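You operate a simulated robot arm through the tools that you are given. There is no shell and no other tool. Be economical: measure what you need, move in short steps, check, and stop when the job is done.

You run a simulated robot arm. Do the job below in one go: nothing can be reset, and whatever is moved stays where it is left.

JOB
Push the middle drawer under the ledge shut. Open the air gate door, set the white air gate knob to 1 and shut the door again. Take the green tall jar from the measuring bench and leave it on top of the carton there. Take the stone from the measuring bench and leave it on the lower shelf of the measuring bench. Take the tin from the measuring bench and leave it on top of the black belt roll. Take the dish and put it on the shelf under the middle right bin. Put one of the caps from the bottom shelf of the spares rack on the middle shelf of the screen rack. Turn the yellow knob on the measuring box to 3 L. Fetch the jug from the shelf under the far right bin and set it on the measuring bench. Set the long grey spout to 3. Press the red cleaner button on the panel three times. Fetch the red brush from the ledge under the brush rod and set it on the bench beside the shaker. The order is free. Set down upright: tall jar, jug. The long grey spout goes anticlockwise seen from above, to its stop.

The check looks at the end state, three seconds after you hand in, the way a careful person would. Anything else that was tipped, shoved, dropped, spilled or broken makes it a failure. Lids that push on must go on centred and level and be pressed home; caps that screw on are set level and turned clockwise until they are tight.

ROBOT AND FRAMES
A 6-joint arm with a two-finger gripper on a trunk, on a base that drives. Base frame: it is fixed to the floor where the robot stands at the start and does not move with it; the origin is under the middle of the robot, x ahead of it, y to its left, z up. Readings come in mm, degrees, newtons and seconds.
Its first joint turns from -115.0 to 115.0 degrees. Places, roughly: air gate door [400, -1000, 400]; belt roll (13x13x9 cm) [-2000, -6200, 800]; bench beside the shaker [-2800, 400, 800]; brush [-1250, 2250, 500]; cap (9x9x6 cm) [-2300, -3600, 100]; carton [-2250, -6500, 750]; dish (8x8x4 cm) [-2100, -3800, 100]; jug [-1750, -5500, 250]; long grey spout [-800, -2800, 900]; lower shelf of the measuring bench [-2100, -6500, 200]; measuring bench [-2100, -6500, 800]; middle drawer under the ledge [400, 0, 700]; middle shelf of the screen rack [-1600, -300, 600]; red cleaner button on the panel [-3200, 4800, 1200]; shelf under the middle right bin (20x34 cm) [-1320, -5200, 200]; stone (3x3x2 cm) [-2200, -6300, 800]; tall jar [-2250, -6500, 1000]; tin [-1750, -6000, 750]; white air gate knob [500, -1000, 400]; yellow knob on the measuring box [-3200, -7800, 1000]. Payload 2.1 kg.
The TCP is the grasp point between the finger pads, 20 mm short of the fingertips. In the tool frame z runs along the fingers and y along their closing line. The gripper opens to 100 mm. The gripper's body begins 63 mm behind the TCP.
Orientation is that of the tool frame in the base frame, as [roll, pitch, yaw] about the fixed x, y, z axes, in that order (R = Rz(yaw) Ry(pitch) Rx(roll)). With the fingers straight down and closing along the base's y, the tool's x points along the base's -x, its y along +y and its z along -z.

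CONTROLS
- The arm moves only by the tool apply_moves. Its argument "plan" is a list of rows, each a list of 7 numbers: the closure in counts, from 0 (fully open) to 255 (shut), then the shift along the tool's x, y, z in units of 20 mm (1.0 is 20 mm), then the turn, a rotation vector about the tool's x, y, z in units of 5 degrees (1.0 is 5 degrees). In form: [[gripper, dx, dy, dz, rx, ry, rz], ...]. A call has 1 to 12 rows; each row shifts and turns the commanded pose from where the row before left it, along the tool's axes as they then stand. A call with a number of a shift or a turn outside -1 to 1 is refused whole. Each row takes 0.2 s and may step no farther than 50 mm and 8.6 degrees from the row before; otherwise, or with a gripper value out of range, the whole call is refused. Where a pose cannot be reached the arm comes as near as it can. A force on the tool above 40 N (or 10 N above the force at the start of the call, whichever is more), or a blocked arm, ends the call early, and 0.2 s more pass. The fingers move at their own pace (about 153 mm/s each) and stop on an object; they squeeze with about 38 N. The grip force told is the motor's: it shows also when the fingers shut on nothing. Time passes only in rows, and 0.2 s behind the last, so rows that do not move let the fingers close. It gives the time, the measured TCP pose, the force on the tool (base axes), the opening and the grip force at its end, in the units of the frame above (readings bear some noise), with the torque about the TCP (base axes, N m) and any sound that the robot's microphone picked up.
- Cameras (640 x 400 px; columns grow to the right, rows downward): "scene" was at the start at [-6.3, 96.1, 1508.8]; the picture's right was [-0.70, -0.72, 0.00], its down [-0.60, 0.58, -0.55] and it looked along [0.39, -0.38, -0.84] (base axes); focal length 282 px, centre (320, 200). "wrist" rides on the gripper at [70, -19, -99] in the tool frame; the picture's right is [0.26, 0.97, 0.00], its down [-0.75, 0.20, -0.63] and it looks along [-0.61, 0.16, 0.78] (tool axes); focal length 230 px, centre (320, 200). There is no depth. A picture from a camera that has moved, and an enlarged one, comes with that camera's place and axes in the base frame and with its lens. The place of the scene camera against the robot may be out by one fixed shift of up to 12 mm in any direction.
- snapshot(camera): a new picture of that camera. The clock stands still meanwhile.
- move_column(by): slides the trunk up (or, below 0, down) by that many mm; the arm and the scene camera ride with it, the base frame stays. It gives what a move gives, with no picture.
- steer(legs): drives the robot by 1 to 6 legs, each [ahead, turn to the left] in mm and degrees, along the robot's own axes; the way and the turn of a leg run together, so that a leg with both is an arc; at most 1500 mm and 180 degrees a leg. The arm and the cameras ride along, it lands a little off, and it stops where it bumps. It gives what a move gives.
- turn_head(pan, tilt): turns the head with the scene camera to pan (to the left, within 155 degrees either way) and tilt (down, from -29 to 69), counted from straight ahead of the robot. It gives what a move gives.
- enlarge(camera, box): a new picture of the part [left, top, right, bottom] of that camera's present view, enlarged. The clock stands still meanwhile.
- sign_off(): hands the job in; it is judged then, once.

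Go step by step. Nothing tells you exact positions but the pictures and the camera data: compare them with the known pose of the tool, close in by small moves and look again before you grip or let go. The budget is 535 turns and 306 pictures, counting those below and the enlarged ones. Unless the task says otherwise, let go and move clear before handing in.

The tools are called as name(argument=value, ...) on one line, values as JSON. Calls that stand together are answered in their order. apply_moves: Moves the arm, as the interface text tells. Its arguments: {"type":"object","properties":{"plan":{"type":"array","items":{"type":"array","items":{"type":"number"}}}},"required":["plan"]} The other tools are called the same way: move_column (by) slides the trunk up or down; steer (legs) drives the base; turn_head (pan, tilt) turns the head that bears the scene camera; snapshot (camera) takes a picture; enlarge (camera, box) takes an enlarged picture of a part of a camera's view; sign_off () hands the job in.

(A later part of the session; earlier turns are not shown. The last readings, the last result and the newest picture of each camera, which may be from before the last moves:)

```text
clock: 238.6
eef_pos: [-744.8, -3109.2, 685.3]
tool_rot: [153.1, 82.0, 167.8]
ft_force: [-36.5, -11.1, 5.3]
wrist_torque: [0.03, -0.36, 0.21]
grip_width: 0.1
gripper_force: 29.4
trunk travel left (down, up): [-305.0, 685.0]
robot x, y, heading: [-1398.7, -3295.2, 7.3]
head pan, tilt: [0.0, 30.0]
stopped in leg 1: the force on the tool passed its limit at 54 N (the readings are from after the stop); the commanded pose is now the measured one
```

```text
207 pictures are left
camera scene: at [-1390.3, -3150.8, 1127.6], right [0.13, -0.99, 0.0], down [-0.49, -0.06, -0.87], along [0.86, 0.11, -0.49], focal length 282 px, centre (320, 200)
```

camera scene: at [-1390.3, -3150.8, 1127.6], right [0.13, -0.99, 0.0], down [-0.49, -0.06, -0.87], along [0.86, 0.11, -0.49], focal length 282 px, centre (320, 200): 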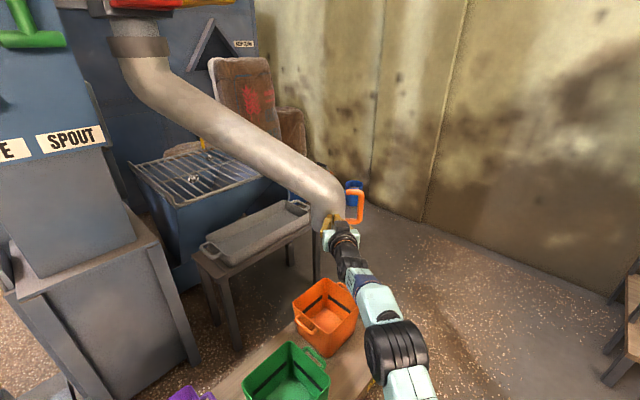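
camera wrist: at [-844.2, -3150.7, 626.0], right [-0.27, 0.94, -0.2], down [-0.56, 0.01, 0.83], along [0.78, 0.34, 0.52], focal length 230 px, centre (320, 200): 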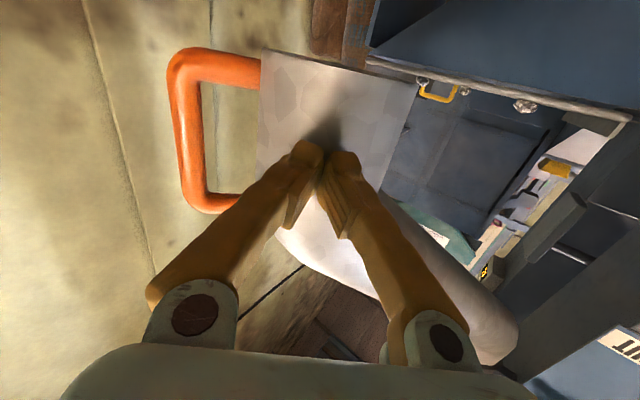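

The spout is at its stop. I back away, fold the arm, and look at the spares rack.

steer(legs=[[-250, 0]])

apply_moves(plan=[[255, 0, 0, -1, 0, 0, 0], [255, 0, 0, -1, 0, 0, 0], [255, 0, 0, -1, 0, 0, 0], [255, 0, 0, -1, 0, 0, 0], [255, 0, 0, -1, 0, 0, 0], [255, 0, 0, -1, 0, 0, 0], [255, 0, 0, -1, 0, 0, 0], [255, 0, 0, -1, 0, 0, 0]])

apply_moves(plan=[[255, 0.85, 0, 0, 0, 1, 0], [255, 0.85, 0, 0, 0, 1, 0], [255, 0.85, 0, 0, 0, 1, 0], [255, 0.85, 0, 0, 0, 1, 0], [255, 0.85, 0, 0, 0, 1, 0], [255, 0.85, 0, 0, 0, 1, 0], [255, 0.85, 0, 0, 0, 1, 0], [255, 0.85, 0, 0, 0, 1, 0]])

turn_head(pan=-130, tilt=25)

snapshot(camera="scene")

```text
clock: 240.4
eef_pos: [-986.9, -3143.3, 678.6]
tool_rot: [154.9, 81.6, 169.4]
ft_force: [-0.6, -0.3, -0.2]
wrist_torque: [0.0, 0.0, 0.0]
grip_width: 0.0
gripper_force: 30.0
trunk travel left (down, up): [-305.0, 685.0]
robot x, y, heading: [-1646.5, -3325.4, 7.1]
head pan, tilt: [0.0, 30.0]
```

```text
clock: 242.2
eef_pos: [-1139.5, -3183.2, 700.8]
tool_rot: [154.8, 81.5, 169.3]
ft_force: [-0.1, -0.5, -0.1]
wrist_torque: [-0.04, 0.0, -0.02]
grip_width: 0.0
gripper_force: 29.3
trunk travel left (down, up): [-305.0, 685.0]
robot x, y, heading: [-1642.9, -3322.6, 7.0]
head pan, tilt: [0.0, 30.0]
```

```text
clock: 244.0
eef_pos: [-1193.9, -3188.0, 582.9]
tool_rot: [174.4, 43.7, -169.0]
ft_force: [-0.8, -0.1, -0.1]
wrist_torque: [0.0, -0.02, 0.0]
grip_width: 0.0
gripper_force: 29.5
out of reach, approached as far as the arm can: row 8
trunk travel left (down, up): [-305.0, 685.0]
robot x, y, heading: [-1644.9, -3330.6, 7.3]
head pan, tilt: [0.0, 30.0]
```

```text
clock: 246.1
eef_pos: [-1193.0, -3187.5, 583.5]
tool_rot: [174.5, 43.7, -169.2]
ft_force: [0.6, -0.1, 0.6]
wrist_torque: [0.01, 0.01, 0.02]
grip_width: 0.0
gripper_force: 29.1
trunk travel left (down, up): [-305.0, 685.0]
robot x, y, heading: [-1646.6, -3325.8, 7.0]
head pan, tilt: [-130.0, 25.0]
```

```text
206 pictures are left
camera scene: at [-1768.6, -3268.7, 1135.1], right [-0.84, 0.54, 0.0], down [0.23, 0.35, -0.91], along [-0.49, -0.76, -0.42], focal length 282 px, centre (320, 200)
```

scene: 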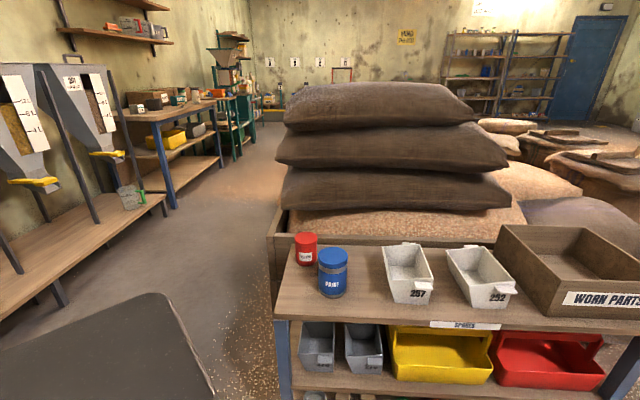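

apply_moves(plan=[[255, 0.7, 0, -0.3, 0, 1, 0], [255, 0.7, 0, -0.3, 0, 1, 0], [255, 0.7, 0, -0.3, 0, 1, 0], [255, 0.85, 0, -0.3, 0, 1, 0], [255, 0.85, 0, -0.3, 0, 1, 0], [255, 0.85, 0, -0.3, 0, 1, 0], [255, 0.85, 0, -0.3, 0, 1, 0], [255, 0.85, 0, -0.3, 0, 1, 0], [255, 0.6, 0, 0, 0, 0.7, 0]])

apply_moves(plan=[[255, 1, 0, 0, 0, 0, 1], [255, 1, 0, 0, 0, 0, 1], [255, 1, 0, 0, 0, 0, 1], [255, 1, 0, 0, 0, 0, 0]])

```text
clock: 248.1
eef_pos: [-1335.4, -3223.6, 576.7]
tool_rot: [176.5, -1.3, -165.6]
ft_force: [0.5, 0.1, 0.5]
wrist_torque: [0.0, 0.01, -0.01]
grip_width: 0.1
gripper_force: 29.7
trunk travel left (down, up): [-305.0, 685.0]
robot x, y, heading: [-1646.6, -3327.4, 6.9]
head pan, tilt: [-130.0, 25.0]
```

```text
clock: 249.1
eef_pos: [-1413.5, -3231.7, 579.0]
tool_rot: [176.8, -2.0, 179.2]
ft_force: [-0.1, 0.6, 0.3]
wrist_torque: [-0.03, 0.0, 0.0]
grip_width: 0.1
gripper_force: 29.6
trunk travel left (down, up): [-305.0, 685.0]
robot x, y, heading: [-1645.6, -3327.5, 7.2]
head pan, tilt: [-130.0, 25.0]
```

steer(legs=[[0, 47], [130, 0], [0, 180]])

move_column(by=-150)

turn_head(pan=0, tilt=30)

snapshot(camera="scene")

```text
clock: 259.8
eef_pos: [-1665.4, -3455.9, 578.6]
tool_rot: [176.8, -2.0, 44.6]
ft_force: [-0.2, 0.0, 0.5]
wrist_torque: [0.01, 0.01, 0.02]
grip_width: 0.0
gripper_force: 29.5
trunk travel left (down, up): [-305.0, 685.0]
robot x, y, heading: [-1571.7, -3223.0, -127.3]
head pan, tilt: [-130.0, 25.0]
```

```text
clock: 261.6
eef_pos: [-1663.7, -3457.3, 428.5]
tool_rot: [176.9, -2.1, 44.5]
ft_force: [-0.4, -0.4, 0.1]
wrist_torque: [0.0, -0.02, 0.0]
grip_width: 0.0
gripper_force: 28.6
trunk travel left (down, up): [-155.0, 835.0]
robot x, y, heading: [-1569.0, -3227.8, -127.7]
head pan, tilt: [-130.0, 25.0]
```

```text
clock: 263.7
eef_pos: [-1663.5, -3457.3, 429.4]
tool_rot: [176.8, -2.0, 44.5]
ft_force: [0.1, 0.0, -0.2]
wrist_torque: [0.01, -0.02, 0.04]
grip_width: 0.1
gripper_force: 29.6
trunk travel left (down, up): [-155.0, 835.0]
robot x, y, heading: [-1570.2, -3223.9, -127.5]
head pan, tilt: [0.0, 30.0]
```

```text
205 pictures are left
camera scene: at [-1474.5, -3328.0, 977.1], right [-0.79, 0.61, 0.0], down [0.31, 0.4, -0.87], along [-0.53, -0.69, -0.5], focal length 282 px, centre (320, 200)
```

scene: 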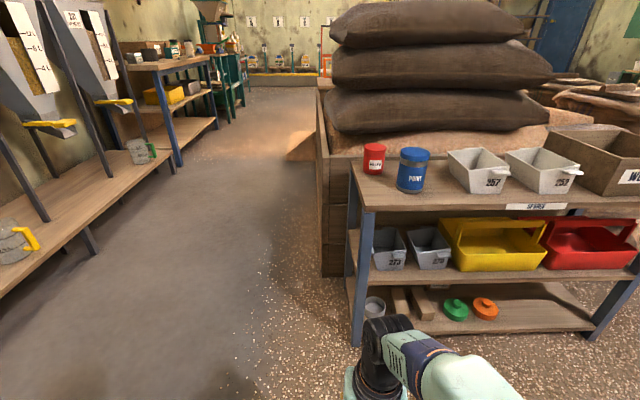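

enlarge(camera="scene", box=[340, 260, 560, 360])

```text
2.91 times, centred on (450, 310) of scene
camera zoom: at [-1474.5, -3328.0, 977.1], right [-0.79, 0.61, 0.0], down [0.31, 0.4, -0.87], along [-0.53, -0.69, -0.5], focal length 821 px, centre (-58, -120)
```

zoom: 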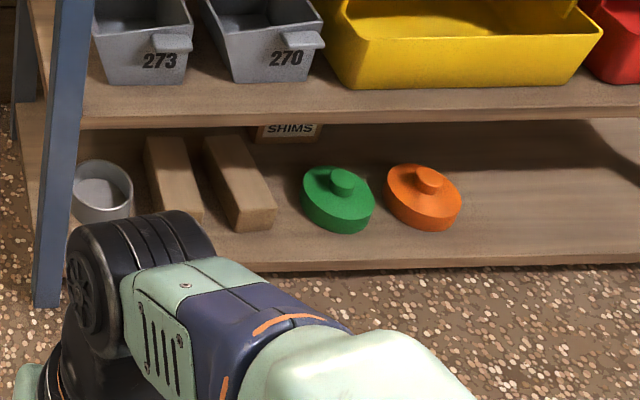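

Caps (green, orange lids) and the grey dish lie on the bottom shelf, shallow behind its front edge. They need a tool tilted about 45°; I test how low I can get with that tilt.

apply_moves(plan=[[120, -0.85, 0, 0, 0, -1, 0], [120, -0.85, 0, 0, 0, -1, 0], [120, -0.85, 0, 0, 0, -1, 0], [120, -0.85, 0, 0, 0, -1, 0], [120, -0.85, 0, 0, 0, -1, 0], [120, -0.85, 0, 0, 0, -1, 0], [120, -0.85, 0, 0, 0, -1, 0], [120, -0.85, 0, 0, 0, -1, 0], [120, -0.85, 0, 0, 0, -1, 0]])

move_column(by=-155)

apply_moves(plan=[[120, 0.6, 0, 0.8, 0, 0, 0], [120, 0.6, 0, 0.8, 0, 0, 0], [120, 0.6, 0, 0.8, 0, 0, 0], [120, 0.6, 0, 0.8, 0, 0, 0], [120, 0.6, 0, 0.8, 0, 0, 0]])

```text
clock: 265.7
eef_pos: [-1768.0, -3555.5, 475.9]
tool_rot: [175.5, 42.9, 41.5]
ft_force: [-0.7, -0.6, 0.3]
wrist_torque: [-0.01, -0.01, 0.0]
grip_width: 53.0
gripper_force: 0.1
trunk travel left (down, up): [-155.0, 835.0]
robot x, y, heading: [-1567.5, -3225.7, -127.6]
head pan, tilt: [0.0, 30.0]
```

```text
clock: 267.5
eef_pos: [-1768.9, -3555.5, 319.8]
tool_rot: [175.7, 42.8, 41.6]
ft_force: [-0.6, -0.6, 0.7]
wrist_torque: [0.04, -0.01, -0.02]
grip_width: 53.0
gripper_force: 0.1
trunk travel left (down, up): [0.0, 990.0]
robot x, y, heading: [-1569.0, -3221.7, -127.7]
head pan, tilt: [0.0, 30.0]
```

```text
clock: 268.7
eef_pos: [-1772.9, -3566.3, 221.7]
tool_rot: [175.7, 42.8, 41.6]
ft_force: [0.0, 0.9, 0.4]
wrist_torque: [0.02, -0.02, 0.0]
grip_width: 53.0
gripper_force: 0.1
trunk travel left (down, up): [0.0, 990.0]
robot x, y, heading: [-1566.8, -3226.2, -127.8]
head pan, tilt: [0.0, 30.0]
```

Low reach works. I reposition to approach the dish from slightly right of its front-left, to pinch its wall.

steer(legs=[[0, -65], [310, 0], [0, 82]])

apply_moves(plan=[[120, 0.68, 0, 0.73, 0, 0, 0], [120, 0.68, 0, 0.73, 0, 0, 0], [120, 0.68, 0, 0.73, 0, 0, 0]])

snapshot(camera="wrist")

snapshot(camera="scene")

```text
clock: 277.0
eef_pos: [-1989.9, -3532.2, 220.9]
tool_rot: [175.7, 42.9, 54.6]
ft_force: [0.2, -0.2, 0.1]
wrist_torque: [-0.03, 0.02, -0.01]
grip_width: 53.2
gripper_force: 0.1
trunk travel left (down, up): [0.0, 990.0]
robot x, y, heading: [-1865.6, -3150.4, -114.9]
head pan, tilt: [0.0, 30.0]
```

```text
clock: 277.8
eef_pos: [-1981.1, -3553.7, 185.7]
tool_rot: [176.1, 42.7, 54.8]
ft_force: [0.1, 0.0, -0.1]
wrist_torque: [-0.01, -0.01, -0.01]
grip_width: 52.7
gripper_force: 0.1
out of reach, approached as far as the arm can: row 2, 3
trunk travel left (down, up): [0.0, 990.0]
robot x, y, heading: [-1871.0, -3153.6, -114.8]
head pan, tilt: [0.0, 30.0]
```

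```text
203 pictures are left
camera wrist: at [-1933.0, -3444.1, 209.2], right [0.92, -0.37, -0.13], down [0.06, -0.19, 0.98], along [-0.38, -0.91, -0.15], focal length 230 px, centre (320, 200)
```

wrist: 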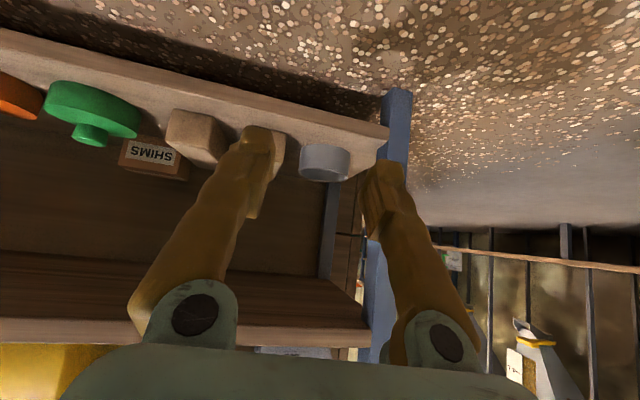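

```text
202 pictures are left
camera scene: at [-1751.6, -3233.4, 822.1], right [-0.91, 0.42, 0.0], down [0.21, 0.45, -0.87], along [-0.36, -0.79, -0.5], focal length 282 px, centre (320, 200)
```

scene: 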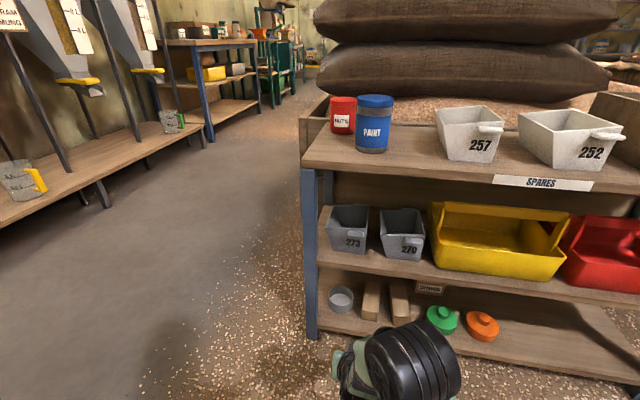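

apply_moves(plan=[[120, -0.73, 0, 0.68, 0, 0, 0], [120, -0.73, 0, 0.68, 0, 0, 0], [120, -0.73, 0, 0.68, 0, 0, 0], [120, 0.68, 0, 0.73, 0, 0, 0], [120, 0.68, 0, 0.73, 0, 0, 0], [120, 0.68, 0, 0.73, 0, 0, 0]])

```text
clock: 279.2
eef_pos: [-2010.2, -3606.6, 125.5]
tool_rot: [176.3, 42.8, 54.7]
ft_force: [0.5, 0.2, 0.1]
wrist_torque: [0.0, -0.02, 0.02]
grip_width: 52.9
gripper_force: 0.1
out of reach, approached as far as the arm can: row 6
trunk travel left (down, up): [0.0, 990.0]
robot x, y, heading: [-1868.3, -3152.6, -114.8]
head pan, tilt: [0.0, 30.0]
```

apply_moves(plan=[[140, -0.68, 0, -0.73, 0, 0, 0], [140, -0.34, 0, -0.36, 0, 0, 0], [140, -0.73, 0, 0.68, 0, 0, 0], [140, -0.73, 0, 0.68, 0, 0, 0], [140, -0.36, 0, 0.34, 0, 0, 0]])

steer(legs=[[0, 5]])

snapshot(camera="wrist")

```text
clock: 280.4
eef_pos: [-2036.9, -3648.1, 155.3]
tool_rot: [175.8, 42.8, 54.5]
ft_force: [0.1, 0.6, 0.7]
wrist_torque: [0.0, 0.02, 0.01]
grip_width: 45.0
gripper_force: 0.1
trunk travel left (down, up): [0.0, 990.0]
robot x, y, heading: [-1867.6, -3149.3, -114.9]
head pan, tilt: [0.0, 30.0]
```

```text
clock: 281.3
eef_pos: [-1993.4, -3661.2, 155.9]
tool_rot: [175.7, 42.8, 59.5]
ft_force: [0.5, -0.4, -0.4]
wrist_torque: [-0.05, 0.05, -0.04]
grip_width: 45.2
gripper_force: 0.0
trunk travel left (down, up): [0.0, 990.0]
robot x, y, heading: [-1868.9, -3153.7, -109.7]
head pan, tilt: [0.0, 30.0]
```

```text
201 pictures are left
camera wrist: at [-1955.5, -3546.7, 179.0], right [0.95, -0.28, -0.12], down [0.07, -0.18, 0.98], along [-0.3, -0.94, -0.15], focal length 230 px, centre (320, 200)
```

wrist: 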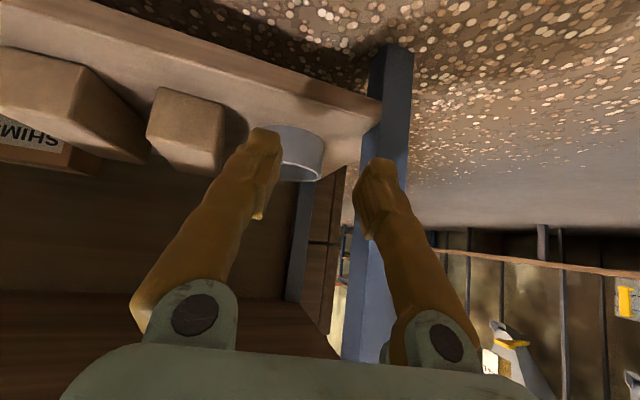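

The gap on the dish's right is wide enough, so a pinch on its right wall, squared to the rack, avoids the rack leg. I reposition for that.

steer(legs=[[-100, 0], [0, 51.2], [103, 0], [0, -63.7]])

apply_moves(plan=[[175, 0, 0, 0, 0, 0, 0], [175, 0, 0, 0, 0, 0, 0]])

snapshot(camera="wrist")

```text
clock: 288.2
eef_pos: [-2013.3, -3617.2, 155.0]
tool_rot: [175.6, 42.8, 47.1]
ft_force: [-0.1, 0.0, -0.3]
wrist_torque: [-0.04, 0.03, -0.04]
grip_width: 45.0
gripper_force: 0.0
trunk travel left (down, up): [0.0, 990.0]
robot x, y, heading: [-1781.3, -3147.4, -121.9]
head pan, tilt: [0.0, 30.0]
```

```text
clock: 288.8
eef_pos: [-2013.6, -3616.5, 154.5]
tool_rot: [175.7, 42.9, 47.2]
ft_force: [0.6, 0.2, 0.2]
wrist_torque: [0.04, 0.02, -0.04]
grip_width: 31.3
gripper_force: 0.1
trunk travel left (down, up): [0.0, 990.0]
robot x, y, heading: [-1783.8, -3147.9, -122.0]
head pan, tilt: [0.0, 30.0]
```

```text
200 pictures are left
camera wrist: at [-1951.5, -3514.0, 178.9], right [0.87, -0.48, -0.12], down [0.03, -0.19, 0.98], along [-0.5, -0.86, -0.15], focal length 230 px, centre (320, 200)
```

wrist: 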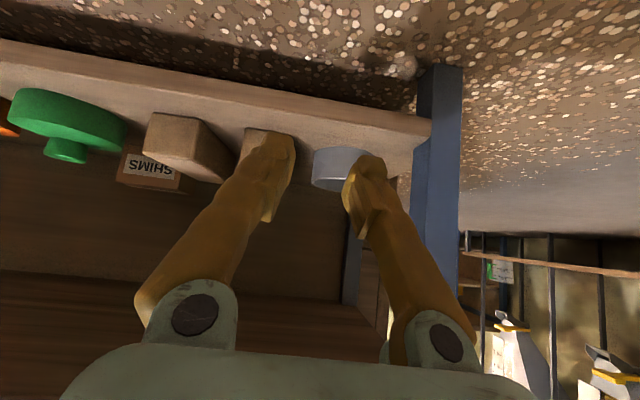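

Aligned: driving straight 165 mm puts the open fingers over the dish's right wall.

steer(legs=[[120, 0]])

snapshot(camera="wrist")

snapshot(camera="scene")

```text
clock: 290.1
eef_pos: [-2072.2, -3716.8, 155.7]
tool_rot: [175.7, 42.8, 47.4]
ft_force: [0.0, -0.3, -0.2]
wrist_torque: [0.0, 0.01, 0.01]
grip_width: 31.4
gripper_force: 0.0
trunk travel left (down, up): [0.0, 990.0]
robot x, y, heading: [-1843.6, -3245.7, -122.0]
head pan, tilt: [0.0, 30.0]
```

```text
199 pictures are left
camera wrist: at [-2011.4, -3613.7, 179.0], right [0.87, -0.48, -0.12], down [0.04, -0.19, 0.98], along [-0.49, -0.86, -0.15], focal length 230 px, centre (320, 200)
```

wrist: 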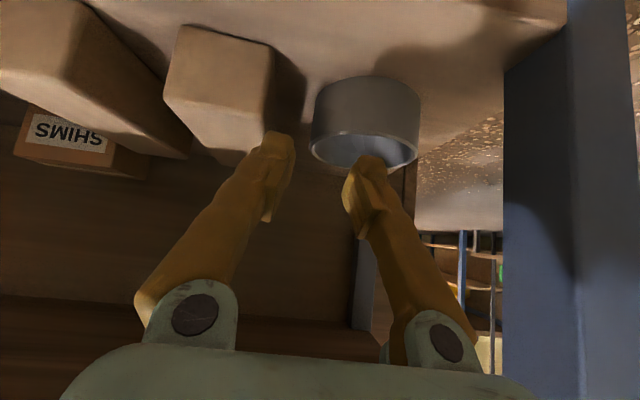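

```text
198 pictures are left
camera scene: at [-1738.6, -3340.7, 822.1], right [-0.85, 0.53, 0.0], down [0.26, 0.42, -0.87], along [-0.46, -0.74, -0.5], focal length 282 px, centre (320, 200)
```

scene: 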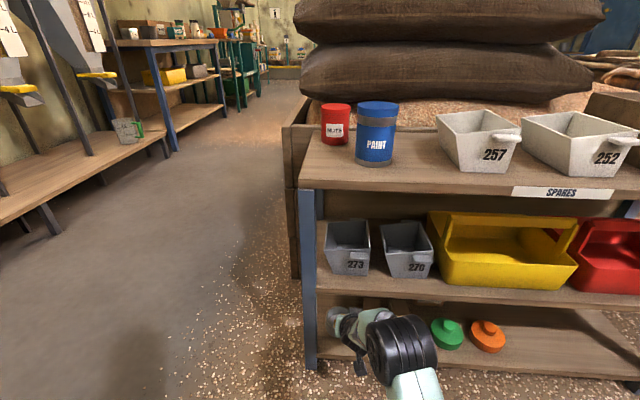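

apply_moves(plan=[[175, -0.56, -0.13, 0.53, 0, 0, 0], [175, -0.56, -0.13, 0.53, 0, 0, 0], [175, 0.5, 0, 0.55, 0, 0, 0]])

snapshot(camera="wrist")

```text
clock: 290.9
eef_pos: [-2097.5, -3739.3, 142.1]
tool_rot: [175.7, 43.1, 47.4]
ft_force: [0.4, 0.4, 8.0]
wrist_torque: [0.16, 0.17, -0.06]
grip_width: 31.2
gripper_force: 0.1
trunk travel left (down, up): [0.0, 990.0]
robot x, y, heading: [-1845.9, -3245.0, -121.8]
head pan, tilt: [0.0, 30.0]
```

```text
197 pictures are left
camera wrist: at [-2036.9, -3635.7, 165.6], right [0.87, -0.48, -0.12], down [0.04, -0.18, 0.98], along [-0.49, -0.86, -0.14], focal length 230 px, centre (320, 200)
```

wrist: 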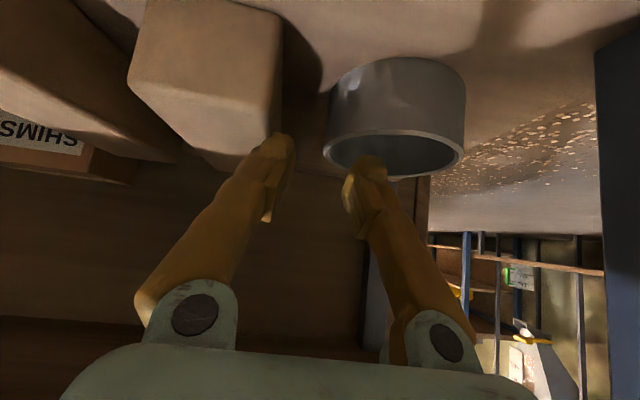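

The outer finger is probably grazing the block's top. I lift slightly, narrow the opening and shift left a little before descending.

apply_moves(plan=[[200, -0.3, 0.1, -0.33, 0, 0, 0], [200, -0.05, 0.1, 0, 0, 0, 0], [200, 0.3, 0, 0.33, 0, 0, 0], [200, 0.3, 0, 0.33, 0, 0, 0]])

snapshot(camera="wrist")

```text
clock: 291.9
eef_pos: [-2091.7, -3741.3, 131.7]
tool_rot: [175.7, 42.9, 47.5]
ft_force: [-0.2, 0.0, 0.4]
wrist_torque: [0.0, 0.03, 0.0]
grip_width: 21.7
gripper_force: 0.2
trunk travel left (down, up): [0.0, 990.0]
robot x, y, heading: [-1844.4, -3250.8, -122.0]
head pan, tilt: [0.0, 30.0]
```

```text
196 pictures are left
camera wrist: at [-2030.6, -3638.8, 155.8], right [0.87, -0.48, -0.12], down [0.04, -0.19, 0.98], along [-0.49, -0.86, -0.15], focal length 230 px, centre (320, 200)
```

wrist: 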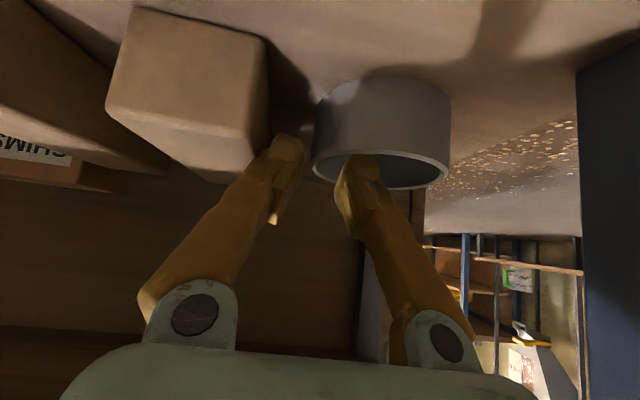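

Perfect straddle. I descend 20 mm and pinch.

apply_moves(plan=[[200, 0.34, 0, 0.37, 0, 0, 0], [200, 0.34, 0, 0.37, 0, 0, 0], [255, 0, 0, 0, 0, 0, 0], [255, 0, 0, 0, 0, 0, 0]])

snapshot(camera="wrist")

```text
clock: 292.9
eef_pos: [-2092.5, -3742.1, 112.5]
tool_rot: [175.7, 42.7, 47.3]
ft_force: [-0.8, -0.8, 1.2]
wrist_torque: [0.03, 0.01, 0.0]
grip_width: 6.0
gripper_force: 32.8
trunk travel left (down, up): [0.0, 990.0]
robot x, y, heading: [-1842.7, -3246.1, -121.9]
head pan, tilt: [0.0, 30.0]
```

```text
195 pictures are left
camera wrist: at [-2030.8, -3638.3, 135.8], right [0.87, -0.48, -0.12], down [0.04, -0.19, 0.98], along [-0.49, -0.86, -0.15], focal length 230 px, centre (320, 200)
```

wrist: 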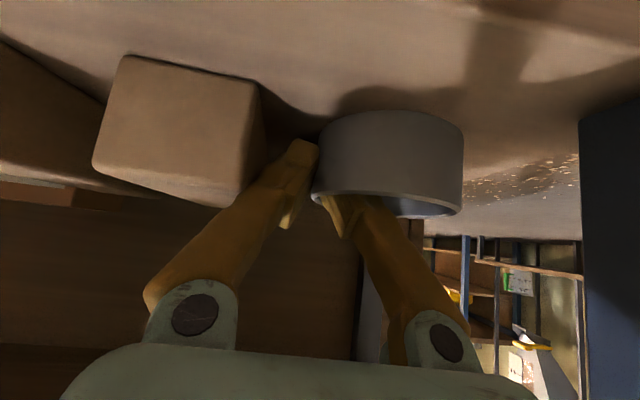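

apply_moves(plan=[[255, -0.34, 0, -0.37, 0, 0, 0], [255, -0.34, 0, -0.37, 0, 0, 0], [255, -0.34, 0, -0.37, 0, 0, 0]])

steer(legs=[[-250, 0]])

snapshot(camera="wrist")

snapshot(camera="scene")

```text
clock: 293.7
eef_pos: [-2092.6, -3740.2, 143.9]
tool_rot: [175.7, 42.8, 47.3]
ft_force: [-1.2, 0.1, -1.5]
wrist_torque: [0.01, 0.02, -0.02]
grip_width: 6.2
gripper_force: 32.8
trunk travel left (down, up): [0.0, 990.0]
robot x, y, heading: [-1844.5, -3245.1, -121.8]
head pan, tilt: [0.0, 30.0]
```

```text
clock: 295.5
eef_pos: [-1964.0, -3529.0, 143.9]
tool_rot: [175.7, 42.8, 46.9]
ft_force: [-0.7, -0.2, -0.4]
wrist_torque: [-0.02, -0.01, 0.01]
grip_width: 6.2
gripper_force: 32.6
trunk travel left (down, up): [0.0, 990.0]
robot x, y, heading: [-1712.7, -3036.7, -122.2]
head pan, tilt: [0.0, 30.0]
```

```text
194 pictures are left
camera wrist: at [-1902.2, -3425.1, 167.3], right [0.87, -0.48, -0.12], down [0.03, -0.19, 0.98], along [-0.5, -0.85, -0.15], focal length 230 px, centre (320, 200)
```

wrist: 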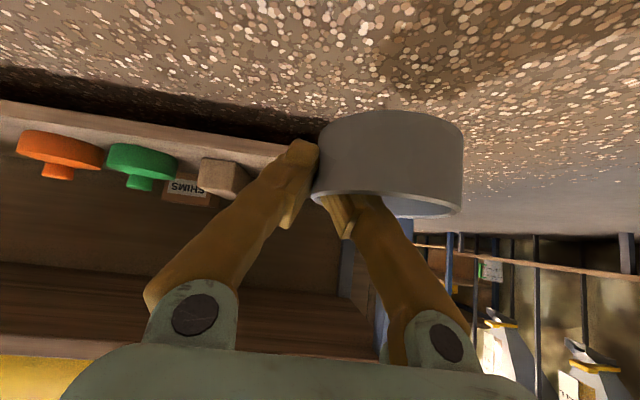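

```text
193 pictures are left
camera scene: at [-1607.4, -3130.7, 822.1], right [-0.85, 0.53, 0.0], down [0.27, 0.42, -0.87], along [-0.46, -0.73, -0.5], focal length 282 px, centre (320, 200)
```

scene: 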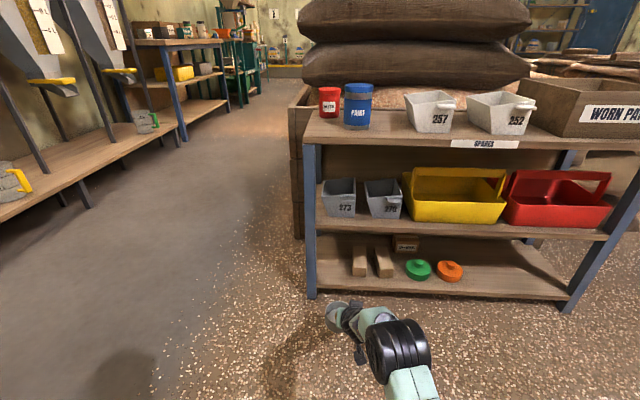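

The dish is held. I raise it and drive down the aisle to the hopper bench.

move_column(by=250)

steer(legs=[[0, 85.7], [700, 0], [0, -90], [1100, 0]])

turn_head(pan=45, tilt=25)

snapshot(camera="scene")

```text
clock: 298.1
eef_pos: [-1964.2, -3527.3, 394.1]
tool_rot: [175.7, 42.8, 47.0]
ft_force: [0.3, -0.6, -1.0]
wrist_torque: [0.0, 0.02, 0.0]
grip_width: 5.9
gripper_force: 32.1
trunk travel left (down, up): [-250.0, 740.0]
robot x, y, heading: [-1711.6, -3035.3, -122.4]
head pan, tilt: [0.0, 30.0]
```

```text
clock: 314.7
eef_pos: [-2096.0, -4795.1, 393.7]
tool_rot: [175.7, 42.8, 42.4]
ft_force: [0.1, -0.5, -0.3]
wrist_torque: [0.0, 0.01, 0.02]
grip_width: 6.0
gripper_force: 32.1
trunk travel left (down, up): [-250.0, 740.0]
robot x, y, heading: [-1808.4, -4324.0, -126.8]
head pan, tilt: [0.0, 30.0]
```

```text
clock: 315.8
eef_pos: [-2095.1, -4796.0, 394.6]
tool_rot: [175.6, 42.8, 42.4]
ft_force: [1.2, -0.5, -1.8]
wrist_torque: [-0.02, 0.04, -0.01]
grip_width: 5.8
gripper_force: 32.2
trunk travel left (down, up): [-250.0, 740.0]
robot x, y, heading: [-1806.9, -4326.7, -126.9]
head pan, tilt: [45.0, 25.0]
```

```text
192 pictures are left
camera scene: at [-1642.3, -4446.1, 1080.1], right [-0.99, -0.14, 0.0], down [-0.06, 0.42, -0.91], along [0.13, -0.9, -0.42], focal length 282 px, centre (320, 200)
```

scene: 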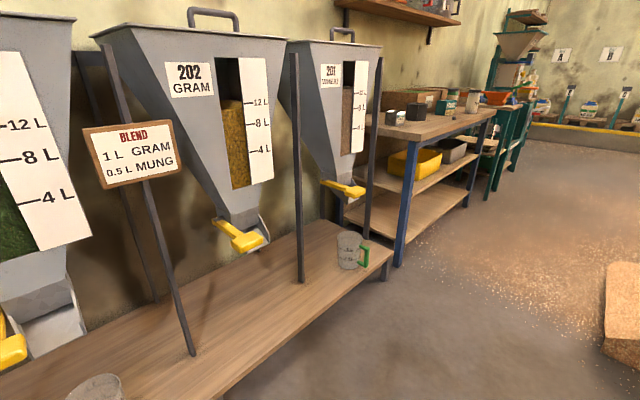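

The middle right bin is 202, with an empty shelf below it. I drive to face it.

steer(legs=[[0, 16.4], [571, 0], [0, 78.3]])

turn_head(pan=0, tilt=35)

snapshot(camera="scene")

snapshot(camera="wrist")

```text
clock: 323.4
eef_pos: [-1521.5, -5114.1, 393.3]
tool_rot: [175.8, 42.8, 137.2]
ft_force: [-0.3, -0.1, -0.5]
wrist_torque: [0.0, 0.0, 0.02]
grip_width: 6.0
gripper_force: 31.7
trunk travel left (down, up): [-250.0, 740.0]
robot x, y, heading: [-2012.4, -4865.5, -32.0]
head pan, tilt: [45.0, 25.0]
```

```text
clock: 324.6
eef_pos: [-1520.7, -5114.8, 393.6]
tool_rot: [175.8, 42.8, 137.3]
ft_force: [-0.2, 0.4, -0.2]
wrist_torque: [-0.01, -0.01, -0.01]
grip_width: 5.8
gripper_force: 31.8
trunk travel left (down, up): [-250.0, 740.0]
robot x, y, heading: [-2014.2, -4867.0, -31.9]
head pan, tilt: [0.0, 35.0]
```

```text
191 pictures are left
camera scene: at [-1912.7, -4757.5, 1064.3], right [-0.53, -0.85, 0.0], down [-0.49, 0.3, -0.82], along [0.7, -0.43, -0.57], focal length 282 px, centre (320, 200)
```

scene: 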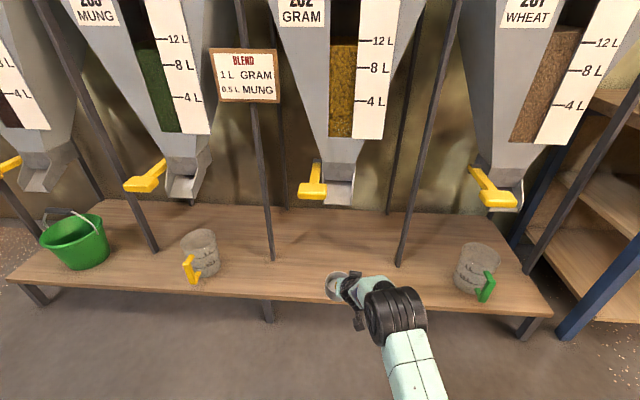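

```text
190 pictures are left
camera wrist: at [-1623.0, -5055.0, 417.3], right [0.48, 0.87, -0.12], down [0.19, 0.04, 0.98], along [0.86, -0.49, -0.15], focal length 230 px, centre (320, 200)
```

wrist: 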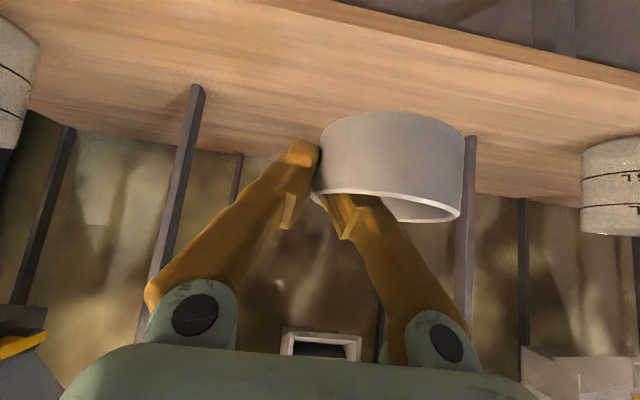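

steer(legs=[[183, 0]])

move_column(by=-115)

snapshot(camera="wrist")

snapshot(camera="scene")

```text
clock: 326.1
eef_pos: [-1364.8, -5212.2, 393.6]
tool_rot: [175.8, 42.8, 137.2]
ft_force: [-0.4, 0.7, -0.8]
wrist_torque: [0.0, 0.01, 0.02]
grip_width: 5.9
gripper_force: 31.5
trunk travel left (down, up): [-250.0, 740.0]
robot x, y, heading: [-1858.0, -4963.4, -32.0]
head pan, tilt: [0.0, 35.0]
```

```text
clock: 327.5
eef_pos: [-1366.1, -5212.2, 277.8]
tool_rot: [175.6, 42.8, 137.3]
ft_force: [-0.4, -1.2, -0.5]
wrist_torque: [0.01, 0.02, -0.03]
grip_width: 6.1
gripper_force: 31.8
trunk travel left (down, up): [-135.0, 855.0]
robot x, y, heading: [-1861.5, -4960.6, -31.8]
head pan, tilt: [0.0, 35.0]
```

```text
189 pictures are left
camera wrist: at [-1468.2, -5152.0, 302.3], right [0.48, 0.87, -0.12], down [0.19, 0.03, 0.98], along [0.86, -0.49, -0.15], focal length 230 px, centre (320, 200)
```

wrist: 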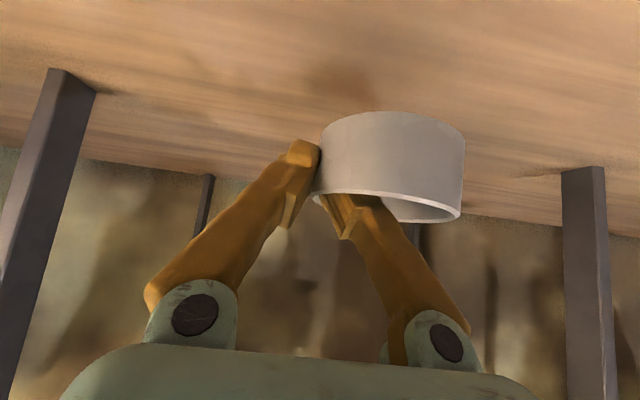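

```text
188 pictures are left
camera scene: at [-1757.7, -4854.1, 949.3], right [-0.53, -0.85, 0.0], down [-0.49, 0.3, -0.82], along [0.7, -0.43, -0.57], focal length 282 px, centre (320, 200)
```

scene: 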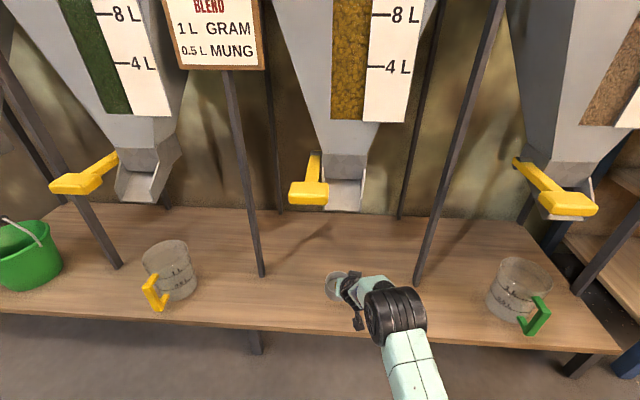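

apply_moves(plan=[[255, 0.17, 0, 0.18, 0, 0, 0], [255, 0.17, 0, 0.18, 0, 0, 0], [255, 0.17, 0, 0.18, 0, 0, 0], [255, 0.17, 0, 0.18, 0, 0, 0], [255, 0.17, 0, 0.18, 0, 0, 0]])

snapshot(camera="wrist")

```text
clock: 328.7
eef_pos: [-1364.7, -5210.3, 253.8]
tool_rot: [175.7, 42.8, 137.4]
ft_force: [-0.2, -1.0, -0.5]
wrist_torque: [0.0, 0.03, -0.04]
grip_width: 6.0
gripper_force: 31.6
trunk travel left (down, up): [-135.0, 855.0]
robot x, y, heading: [-1858.5, -4966.4, -31.9]
head pan, tilt: [0.0, 35.0]
```

```text
187 pictures are left
camera wrist: at [-1467.5, -5151.0, 277.5], right [0.48, 0.87, -0.12], down [0.19, 0.04, 0.98], along [0.86, -0.49, -0.15], focal length 230 px, centre (320, 200)
```

wrist: 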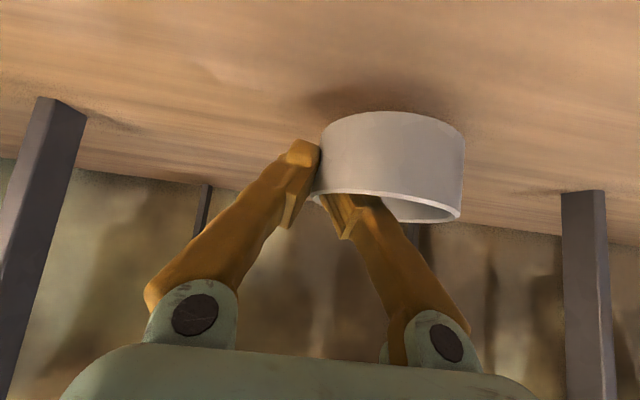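

Shadow is closing in. I continue with finer steps.

apply_moves(plan=[[255, 0.14, 0, 0.15, 0, 0, 0], [255, 0.14, 0, 0.15, 0, 0, 0], [255, 0.14, 0, 0.15, 0, 0, 0]])

apply_moves(plan=[[255, 0.1, 0, 0.11, 0, 0, 0], [255, 0.1, 0, 0.11, 0, 0, 0]])

snapshot(camera="wrist")

```text
clock: 329.5
eef_pos: [-1364.5, -5211.3, 241.9]
tool_rot: [175.6, 42.8, 137.4]
ft_force: [-0.2, 0.2, -1.4]
wrist_torque: [-0.04, 0.0, -0.02]
grip_width: 6.0
gripper_force: 31.7
trunk travel left (down, up): [-135.0, 855.0]
robot x, y, heading: [-1856.1, -4959.7, -31.8]
head pan, tilt: [0.0, 35.0]
```

```text
clock: 330.1
eef_pos: [-1363.1, -5209.8, 235.7]
tool_rot: [175.7, 42.8, 137.4]
ft_force: [-0.2, -0.3, -1.2]
wrist_torque: [-0.03, -0.01, -0.02]
grip_width: 6.1
gripper_force: 32.1
trunk travel left (down, up): [-135.0, 855.0]
robot x, y, heading: [-1856.7, -4962.4, -31.8]
head pan, tilt: [0.0, 35.0]
```

```text
186 pictures are left
camera wrist: at [-1466.3, -5149.8, 259.6], right [0.48, 0.87, -0.12], down [0.19, 0.03, 0.98], along [0.86, -0.49, -0.15], focal length 230 px, centre (320, 200)
```

wrist: 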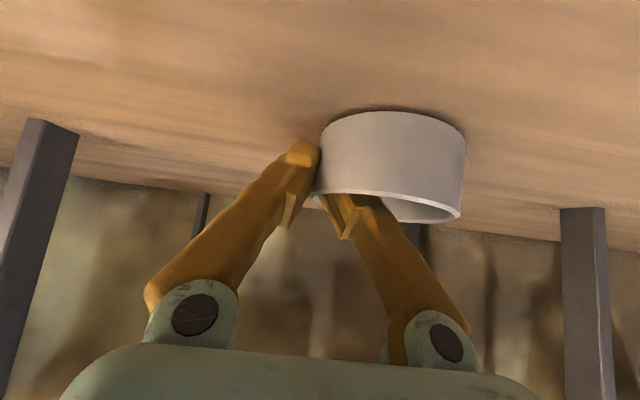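

apply_moves(plan=[[255, 0.08, 0, 0.085, 0, 0, 0], [255, 0.08, 0, 0.085, 0, 0, 0], [255, 0.08, 0, 0.085, 0, 0, 0]])

apply_moves(plan=[[255, 0.08, 0, 0.085, 0, 0, 0], [255, 0.08, 0, 0.085, 0, 0, 0]])

```text
clock: 330.9
eef_pos: [-1363.8, -5210.4, 231.4]
tool_rot: [175.6, 43.2, 137.1]
ft_force: [-1.2, 3.0, 20.4]
wrist_torque: [0.22, 0.2, -0.01]
grip_width: 6.0
gripper_force: 31.3
trunk travel left (down, up): [-135.0, 855.0]
robot x, y, heading: [-1859.0, -4964.5, -31.7]
head pan, tilt: [0.0, 35.0]
```

```text
clock: 331.5
eef_pos: [-1362.8, -5209.7, 230.1]
tool_rot: [175.6, 43.6, 137.1]
ft_force: [6.8, -3.5, 28.1]
wrist_torque: [-0.06, -0.11, -0.1]
grip_width: 5.9
gripper_force: 31.9
trunk travel left (down, up): [-135.0, 855.0]
robot x, y, heading: [-1856.0, -4967.1, -31.7]
head pan, tilt: [0.0, 35.0]
```

Contact with the shelf. I release and withdraw upward.

apply_moves(plan=[[215, 0, 0, 0, 0, 0, 0], [205, 0, 0, 0, 0, 0, 0], [200, -0.3, 0, -0.33, 0, 0, 0], [200, -0.6, 0, -0.66, 0, 0, 0], [200, -0.6, 0, -0.66, 0, 0, 0], [200, -0.6, 0, -0.66, 0, 0, 0]])

snapshot(camera="wrist")

```text
clock: 332.9
eef_pos: [-1367.1, -5212.4, 285.4]
tool_rot: [175.8, 42.8, 137.3]
ft_force: [0.3, 0.8, 0.8]
wrist_torque: [0.0, 0.01, 0.0]
grip_width: 21.6
gripper_force: 0.0
trunk travel left (down, up): [-135.0, 855.0]
robot x, y, heading: [-1860.6, -4962.1, -32.3]
head pan, tilt: [0.0, 35.0]
```

```text
185 pictures are left
camera wrist: at [-1470.1, -5152.8, 309.5], right [0.48, 0.87, -0.12], down [0.19, 0.03, 0.98], along [0.86, -0.49, -0.15], focal length 230 px, centre (320, 200)
```

wrist: 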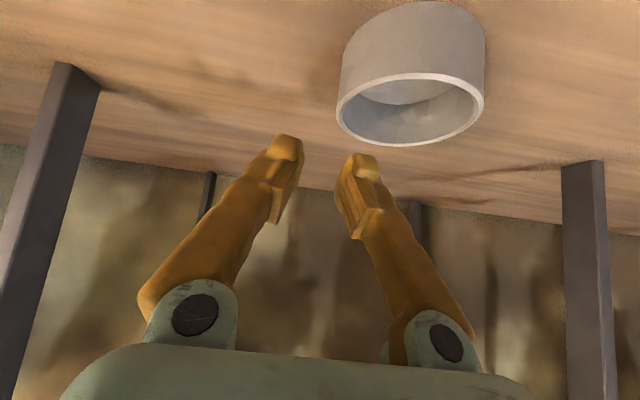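

The dish stands well. Next the jug (clear, green handle) under bin 201: I back off and drive along to face it.

steer(legs=[[-260, 0], [0, -94.5], [470, 0], [0, 90]])

snapshot(camera="scene")

snapshot(camera="wrist")

```text
clock: 345.0
eef_pos: [-1899.9, -5491.9, 286.4]
tool_rot: [175.8, 42.8, 130.4]
ft_force: [0.1, 0.2, 0.3]
wrist_torque: [0.01, 0.0, -0.04]
grip_width: 21.6
gripper_force: 0.0
trunk travel left (down, up): [-135.0, 855.0]
robot x, y, heading: [-2357.3, -5180.3, -38.8]
head pan, tilt: [0.0, 35.0]
```

```text
184 pictures are left
camera scene: at [-2246.0, -5089.0, 949.3], right [-0.63, -0.78, 0.0], down [-0.45, 0.36, -0.82], along [0.64, -0.51, -0.57], focal length 282 px, centre (320, 200)
```

scene: 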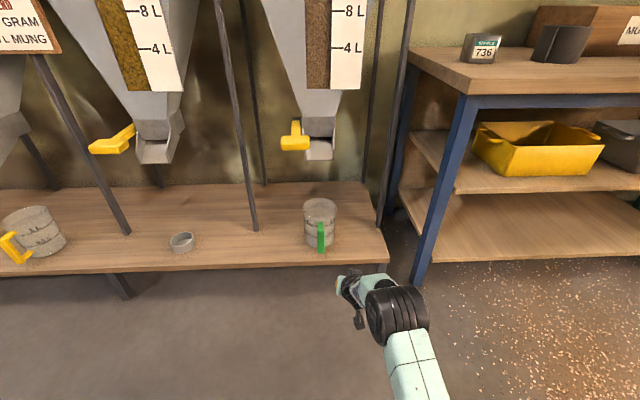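

```text
183 pictures are left
camera wrist: at [-1995.2, -5420.4, 309.5], right [0.58, 0.81, -0.12], down [0.19, 0.01, 0.98], along [0.79, -0.59, -0.15], focal length 230 px, centre (320, 200)
```

wrist: 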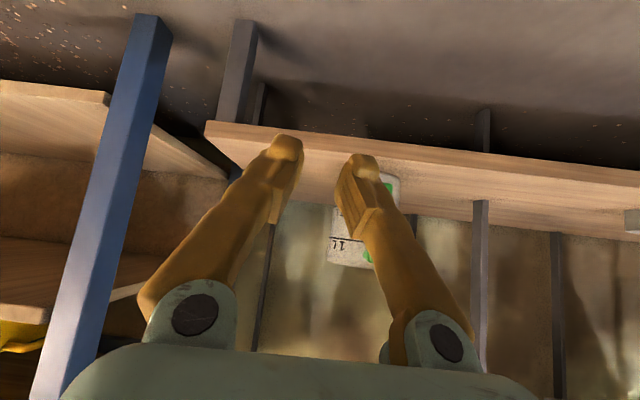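

steer(legs=[[0, 6.6]])

apply_moves(plan=[[100, -0.85, 0, 0, 0, -1, 0], [100, -0.85, 0, 0, 0, -1, 0], [100, -0.85, 0, 0, 0, -1, 0], [100, -0.85, 0, 0, 0, -1, 0], [100, -0.85, 0, 0, 0, -1, 0]])

snapshot(camera="wrist")

enlarge(camera="scene", box=[220, 170, 380, 310])

```text
clock: 346.0
eef_pos: [-1867.4, -5438.3, 285.3]
tool_rot: [175.7, 42.9, 136.9]
ft_force: [0.0, 0.4, 0.5]
wrist_torque: [-0.03, 0.06, 0.0]
grip_width: 21.5
gripper_force: 0.1
trunk travel left (down, up): [-135.0, 855.0]
robot x, y, heading: [-2358.8, -5188.1, -32.5]
head pan, tilt: [0.0, 35.0]
```

```text
clock: 347.2
eef_pos: [-1831.6, -5474.5, 353.8]
tool_rot: [171.6, 67.6, 132.2]
ft_force: [-0.5, 0.8, -0.3]
wrist_torque: [-0.02, 0.0, 0.01]
grip_width: 61.0
gripper_force: 0.1
trunk travel left (down, up): [-135.0, 855.0]
robot x, y, heading: [-2357.9, -5184.6, -32.1]
head pan, tilt: [0.0, 35.0]
```

```text
182 pictures are left
camera wrist: at [-1931.8, -5411.7, 325.6], right [0.56, 0.81, -0.19], down [-0.13, 0.31, 0.94], along [0.82, -0.5, 0.28], focal length 230 px, centre (320, 200)
```

wrist: 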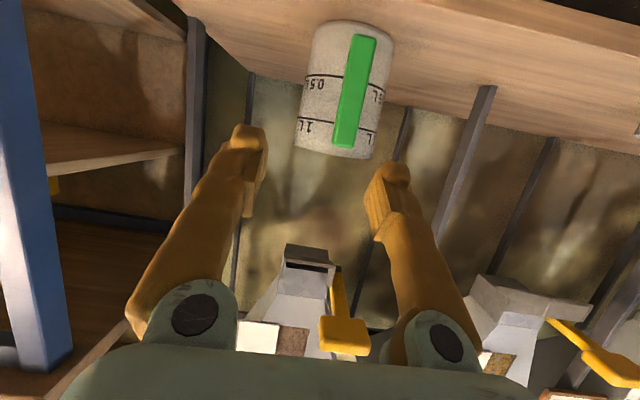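

```text
2.86 times, centred on (300, 240) of scene
camera zoom: at [-2257.2, -5077.1, 949.3], right [-0.53, -0.85, 0.0], down [-0.49, 0.31, -0.82], along [0.69, -0.44, -0.57], focal length 807 px, centre (377, 86)
```

zoom: 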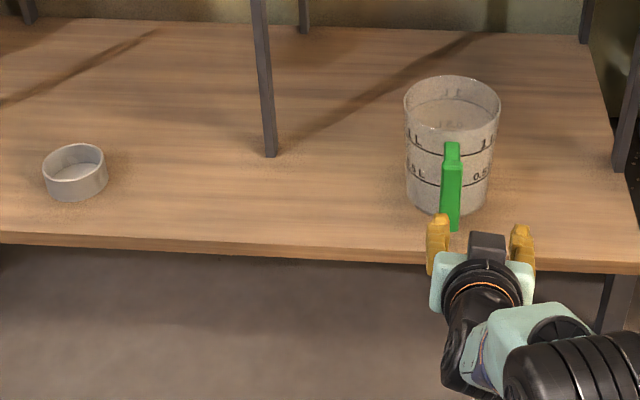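

Handle strap at about [-1703, -5536, 290]. I lower, shift left and advance.

move_column(by=-62)

apply_moves(plan=[[110, 0, 0.8, 0, 0, 0, 0], [110, 0, 0.8, 0, 0, 0, 0], [110, -0.36, 0, 0.88, 0, 0, 0], [110, -0.36, 0, 0.88, 0, 0, 0], [110, -0.36, 0, 0.88, 0, 0, 0]])

snapshot(camera="wrist")

```text
clock: 348.2
eef_pos: [-1831.3, -5473.5, 292.8]
tool_rot: [171.7, 67.7, 132.1]
ft_force: [0.1, 0.8, -0.5]
wrist_torque: [0.0, 0.0, 0.03]
grip_width: 60.9
gripper_force: 0.1
trunk travel left (down, up): [-73.0, 917.0]
robot x, y, heading: [-2356.1, -5186.2, -32.2]
head pan, tilt: [0.0, 35.0]
```

```text
clock: 349.4
eef_pos: [-1767.5, -5487.8, 294.1]
tool_rot: [171.7, 67.6, 132.2]
ft_force: [-0.1, -1.0, 0.0]
wrist_torque: [0.0, 0.04, 0.03]
grip_width: 56.9
gripper_force: 0.1
trunk travel left (down, up): [-73.0, 917.0]
robot x, y, heading: [-2355.7, -5185.9, -32.0]
head pan, tilt: [0.0, 35.0]
```

```text
180 pictures are left
camera wrist: at [-1867.9, -5424.7, 265.7], right [0.56, 0.81, -0.19], down [-0.13, 0.31, 0.94], along [0.82, -0.5, 0.28], focal length 230 px, centre (320, 200)
```

wrist: 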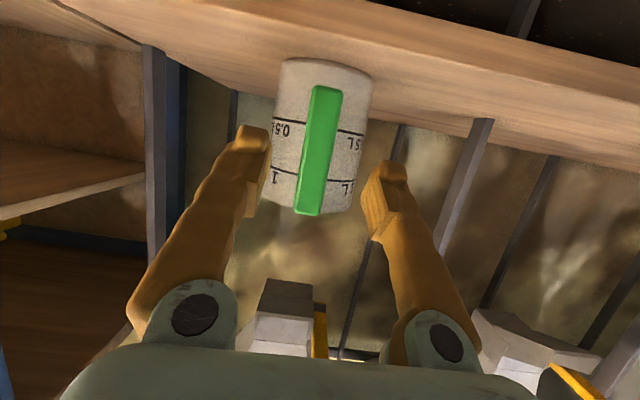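

apply_moves(plan=[[110, -0.36, 0.05, 0.88, 0, 0, 0], [110, -0.36, 0.05, 0.88, 0, 0, 0], [110, -0.36, 0.03, 0.88, 0, 0, 0]])

snapshot(camera="wrist")

```text
clock: 350.2
eef_pos: [-1758.0, -5493.6, 294.7]
tool_rot: [171.8, 67.7, 132.3]
ft_force: [-0.1, -0.2, 0.5]
wrist_torque: [0.01, 0.02, 0.01]
grip_width: 56.8
gripper_force: 0.1
out of reach, approached as far as the arm can: row 1, 2, 3
trunk travel left (down, up): [-73.0, 917.0]
robot x, y, heading: [-2363.4, -5183.7, -31.9]
head pan, tilt: [0.0, 35.0]
```

```text
179 pictures are left
camera wrist: at [-1858.6, -5431.0, 265.5], right [0.56, 0.81, -0.19], down [-0.13, 0.31, 0.94], along [0.82, -0.5, 0.28], focal length 230 px, centre (320, 200)
```

wrist: 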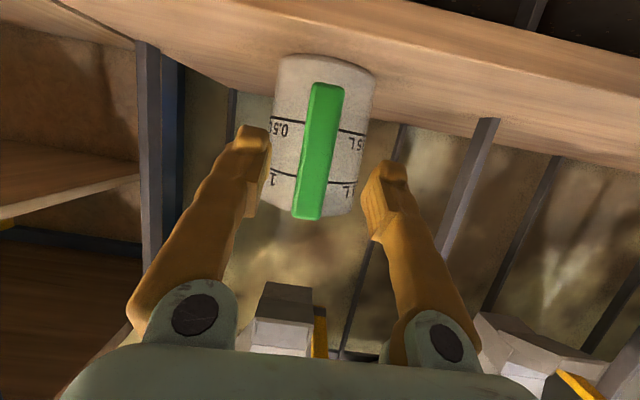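

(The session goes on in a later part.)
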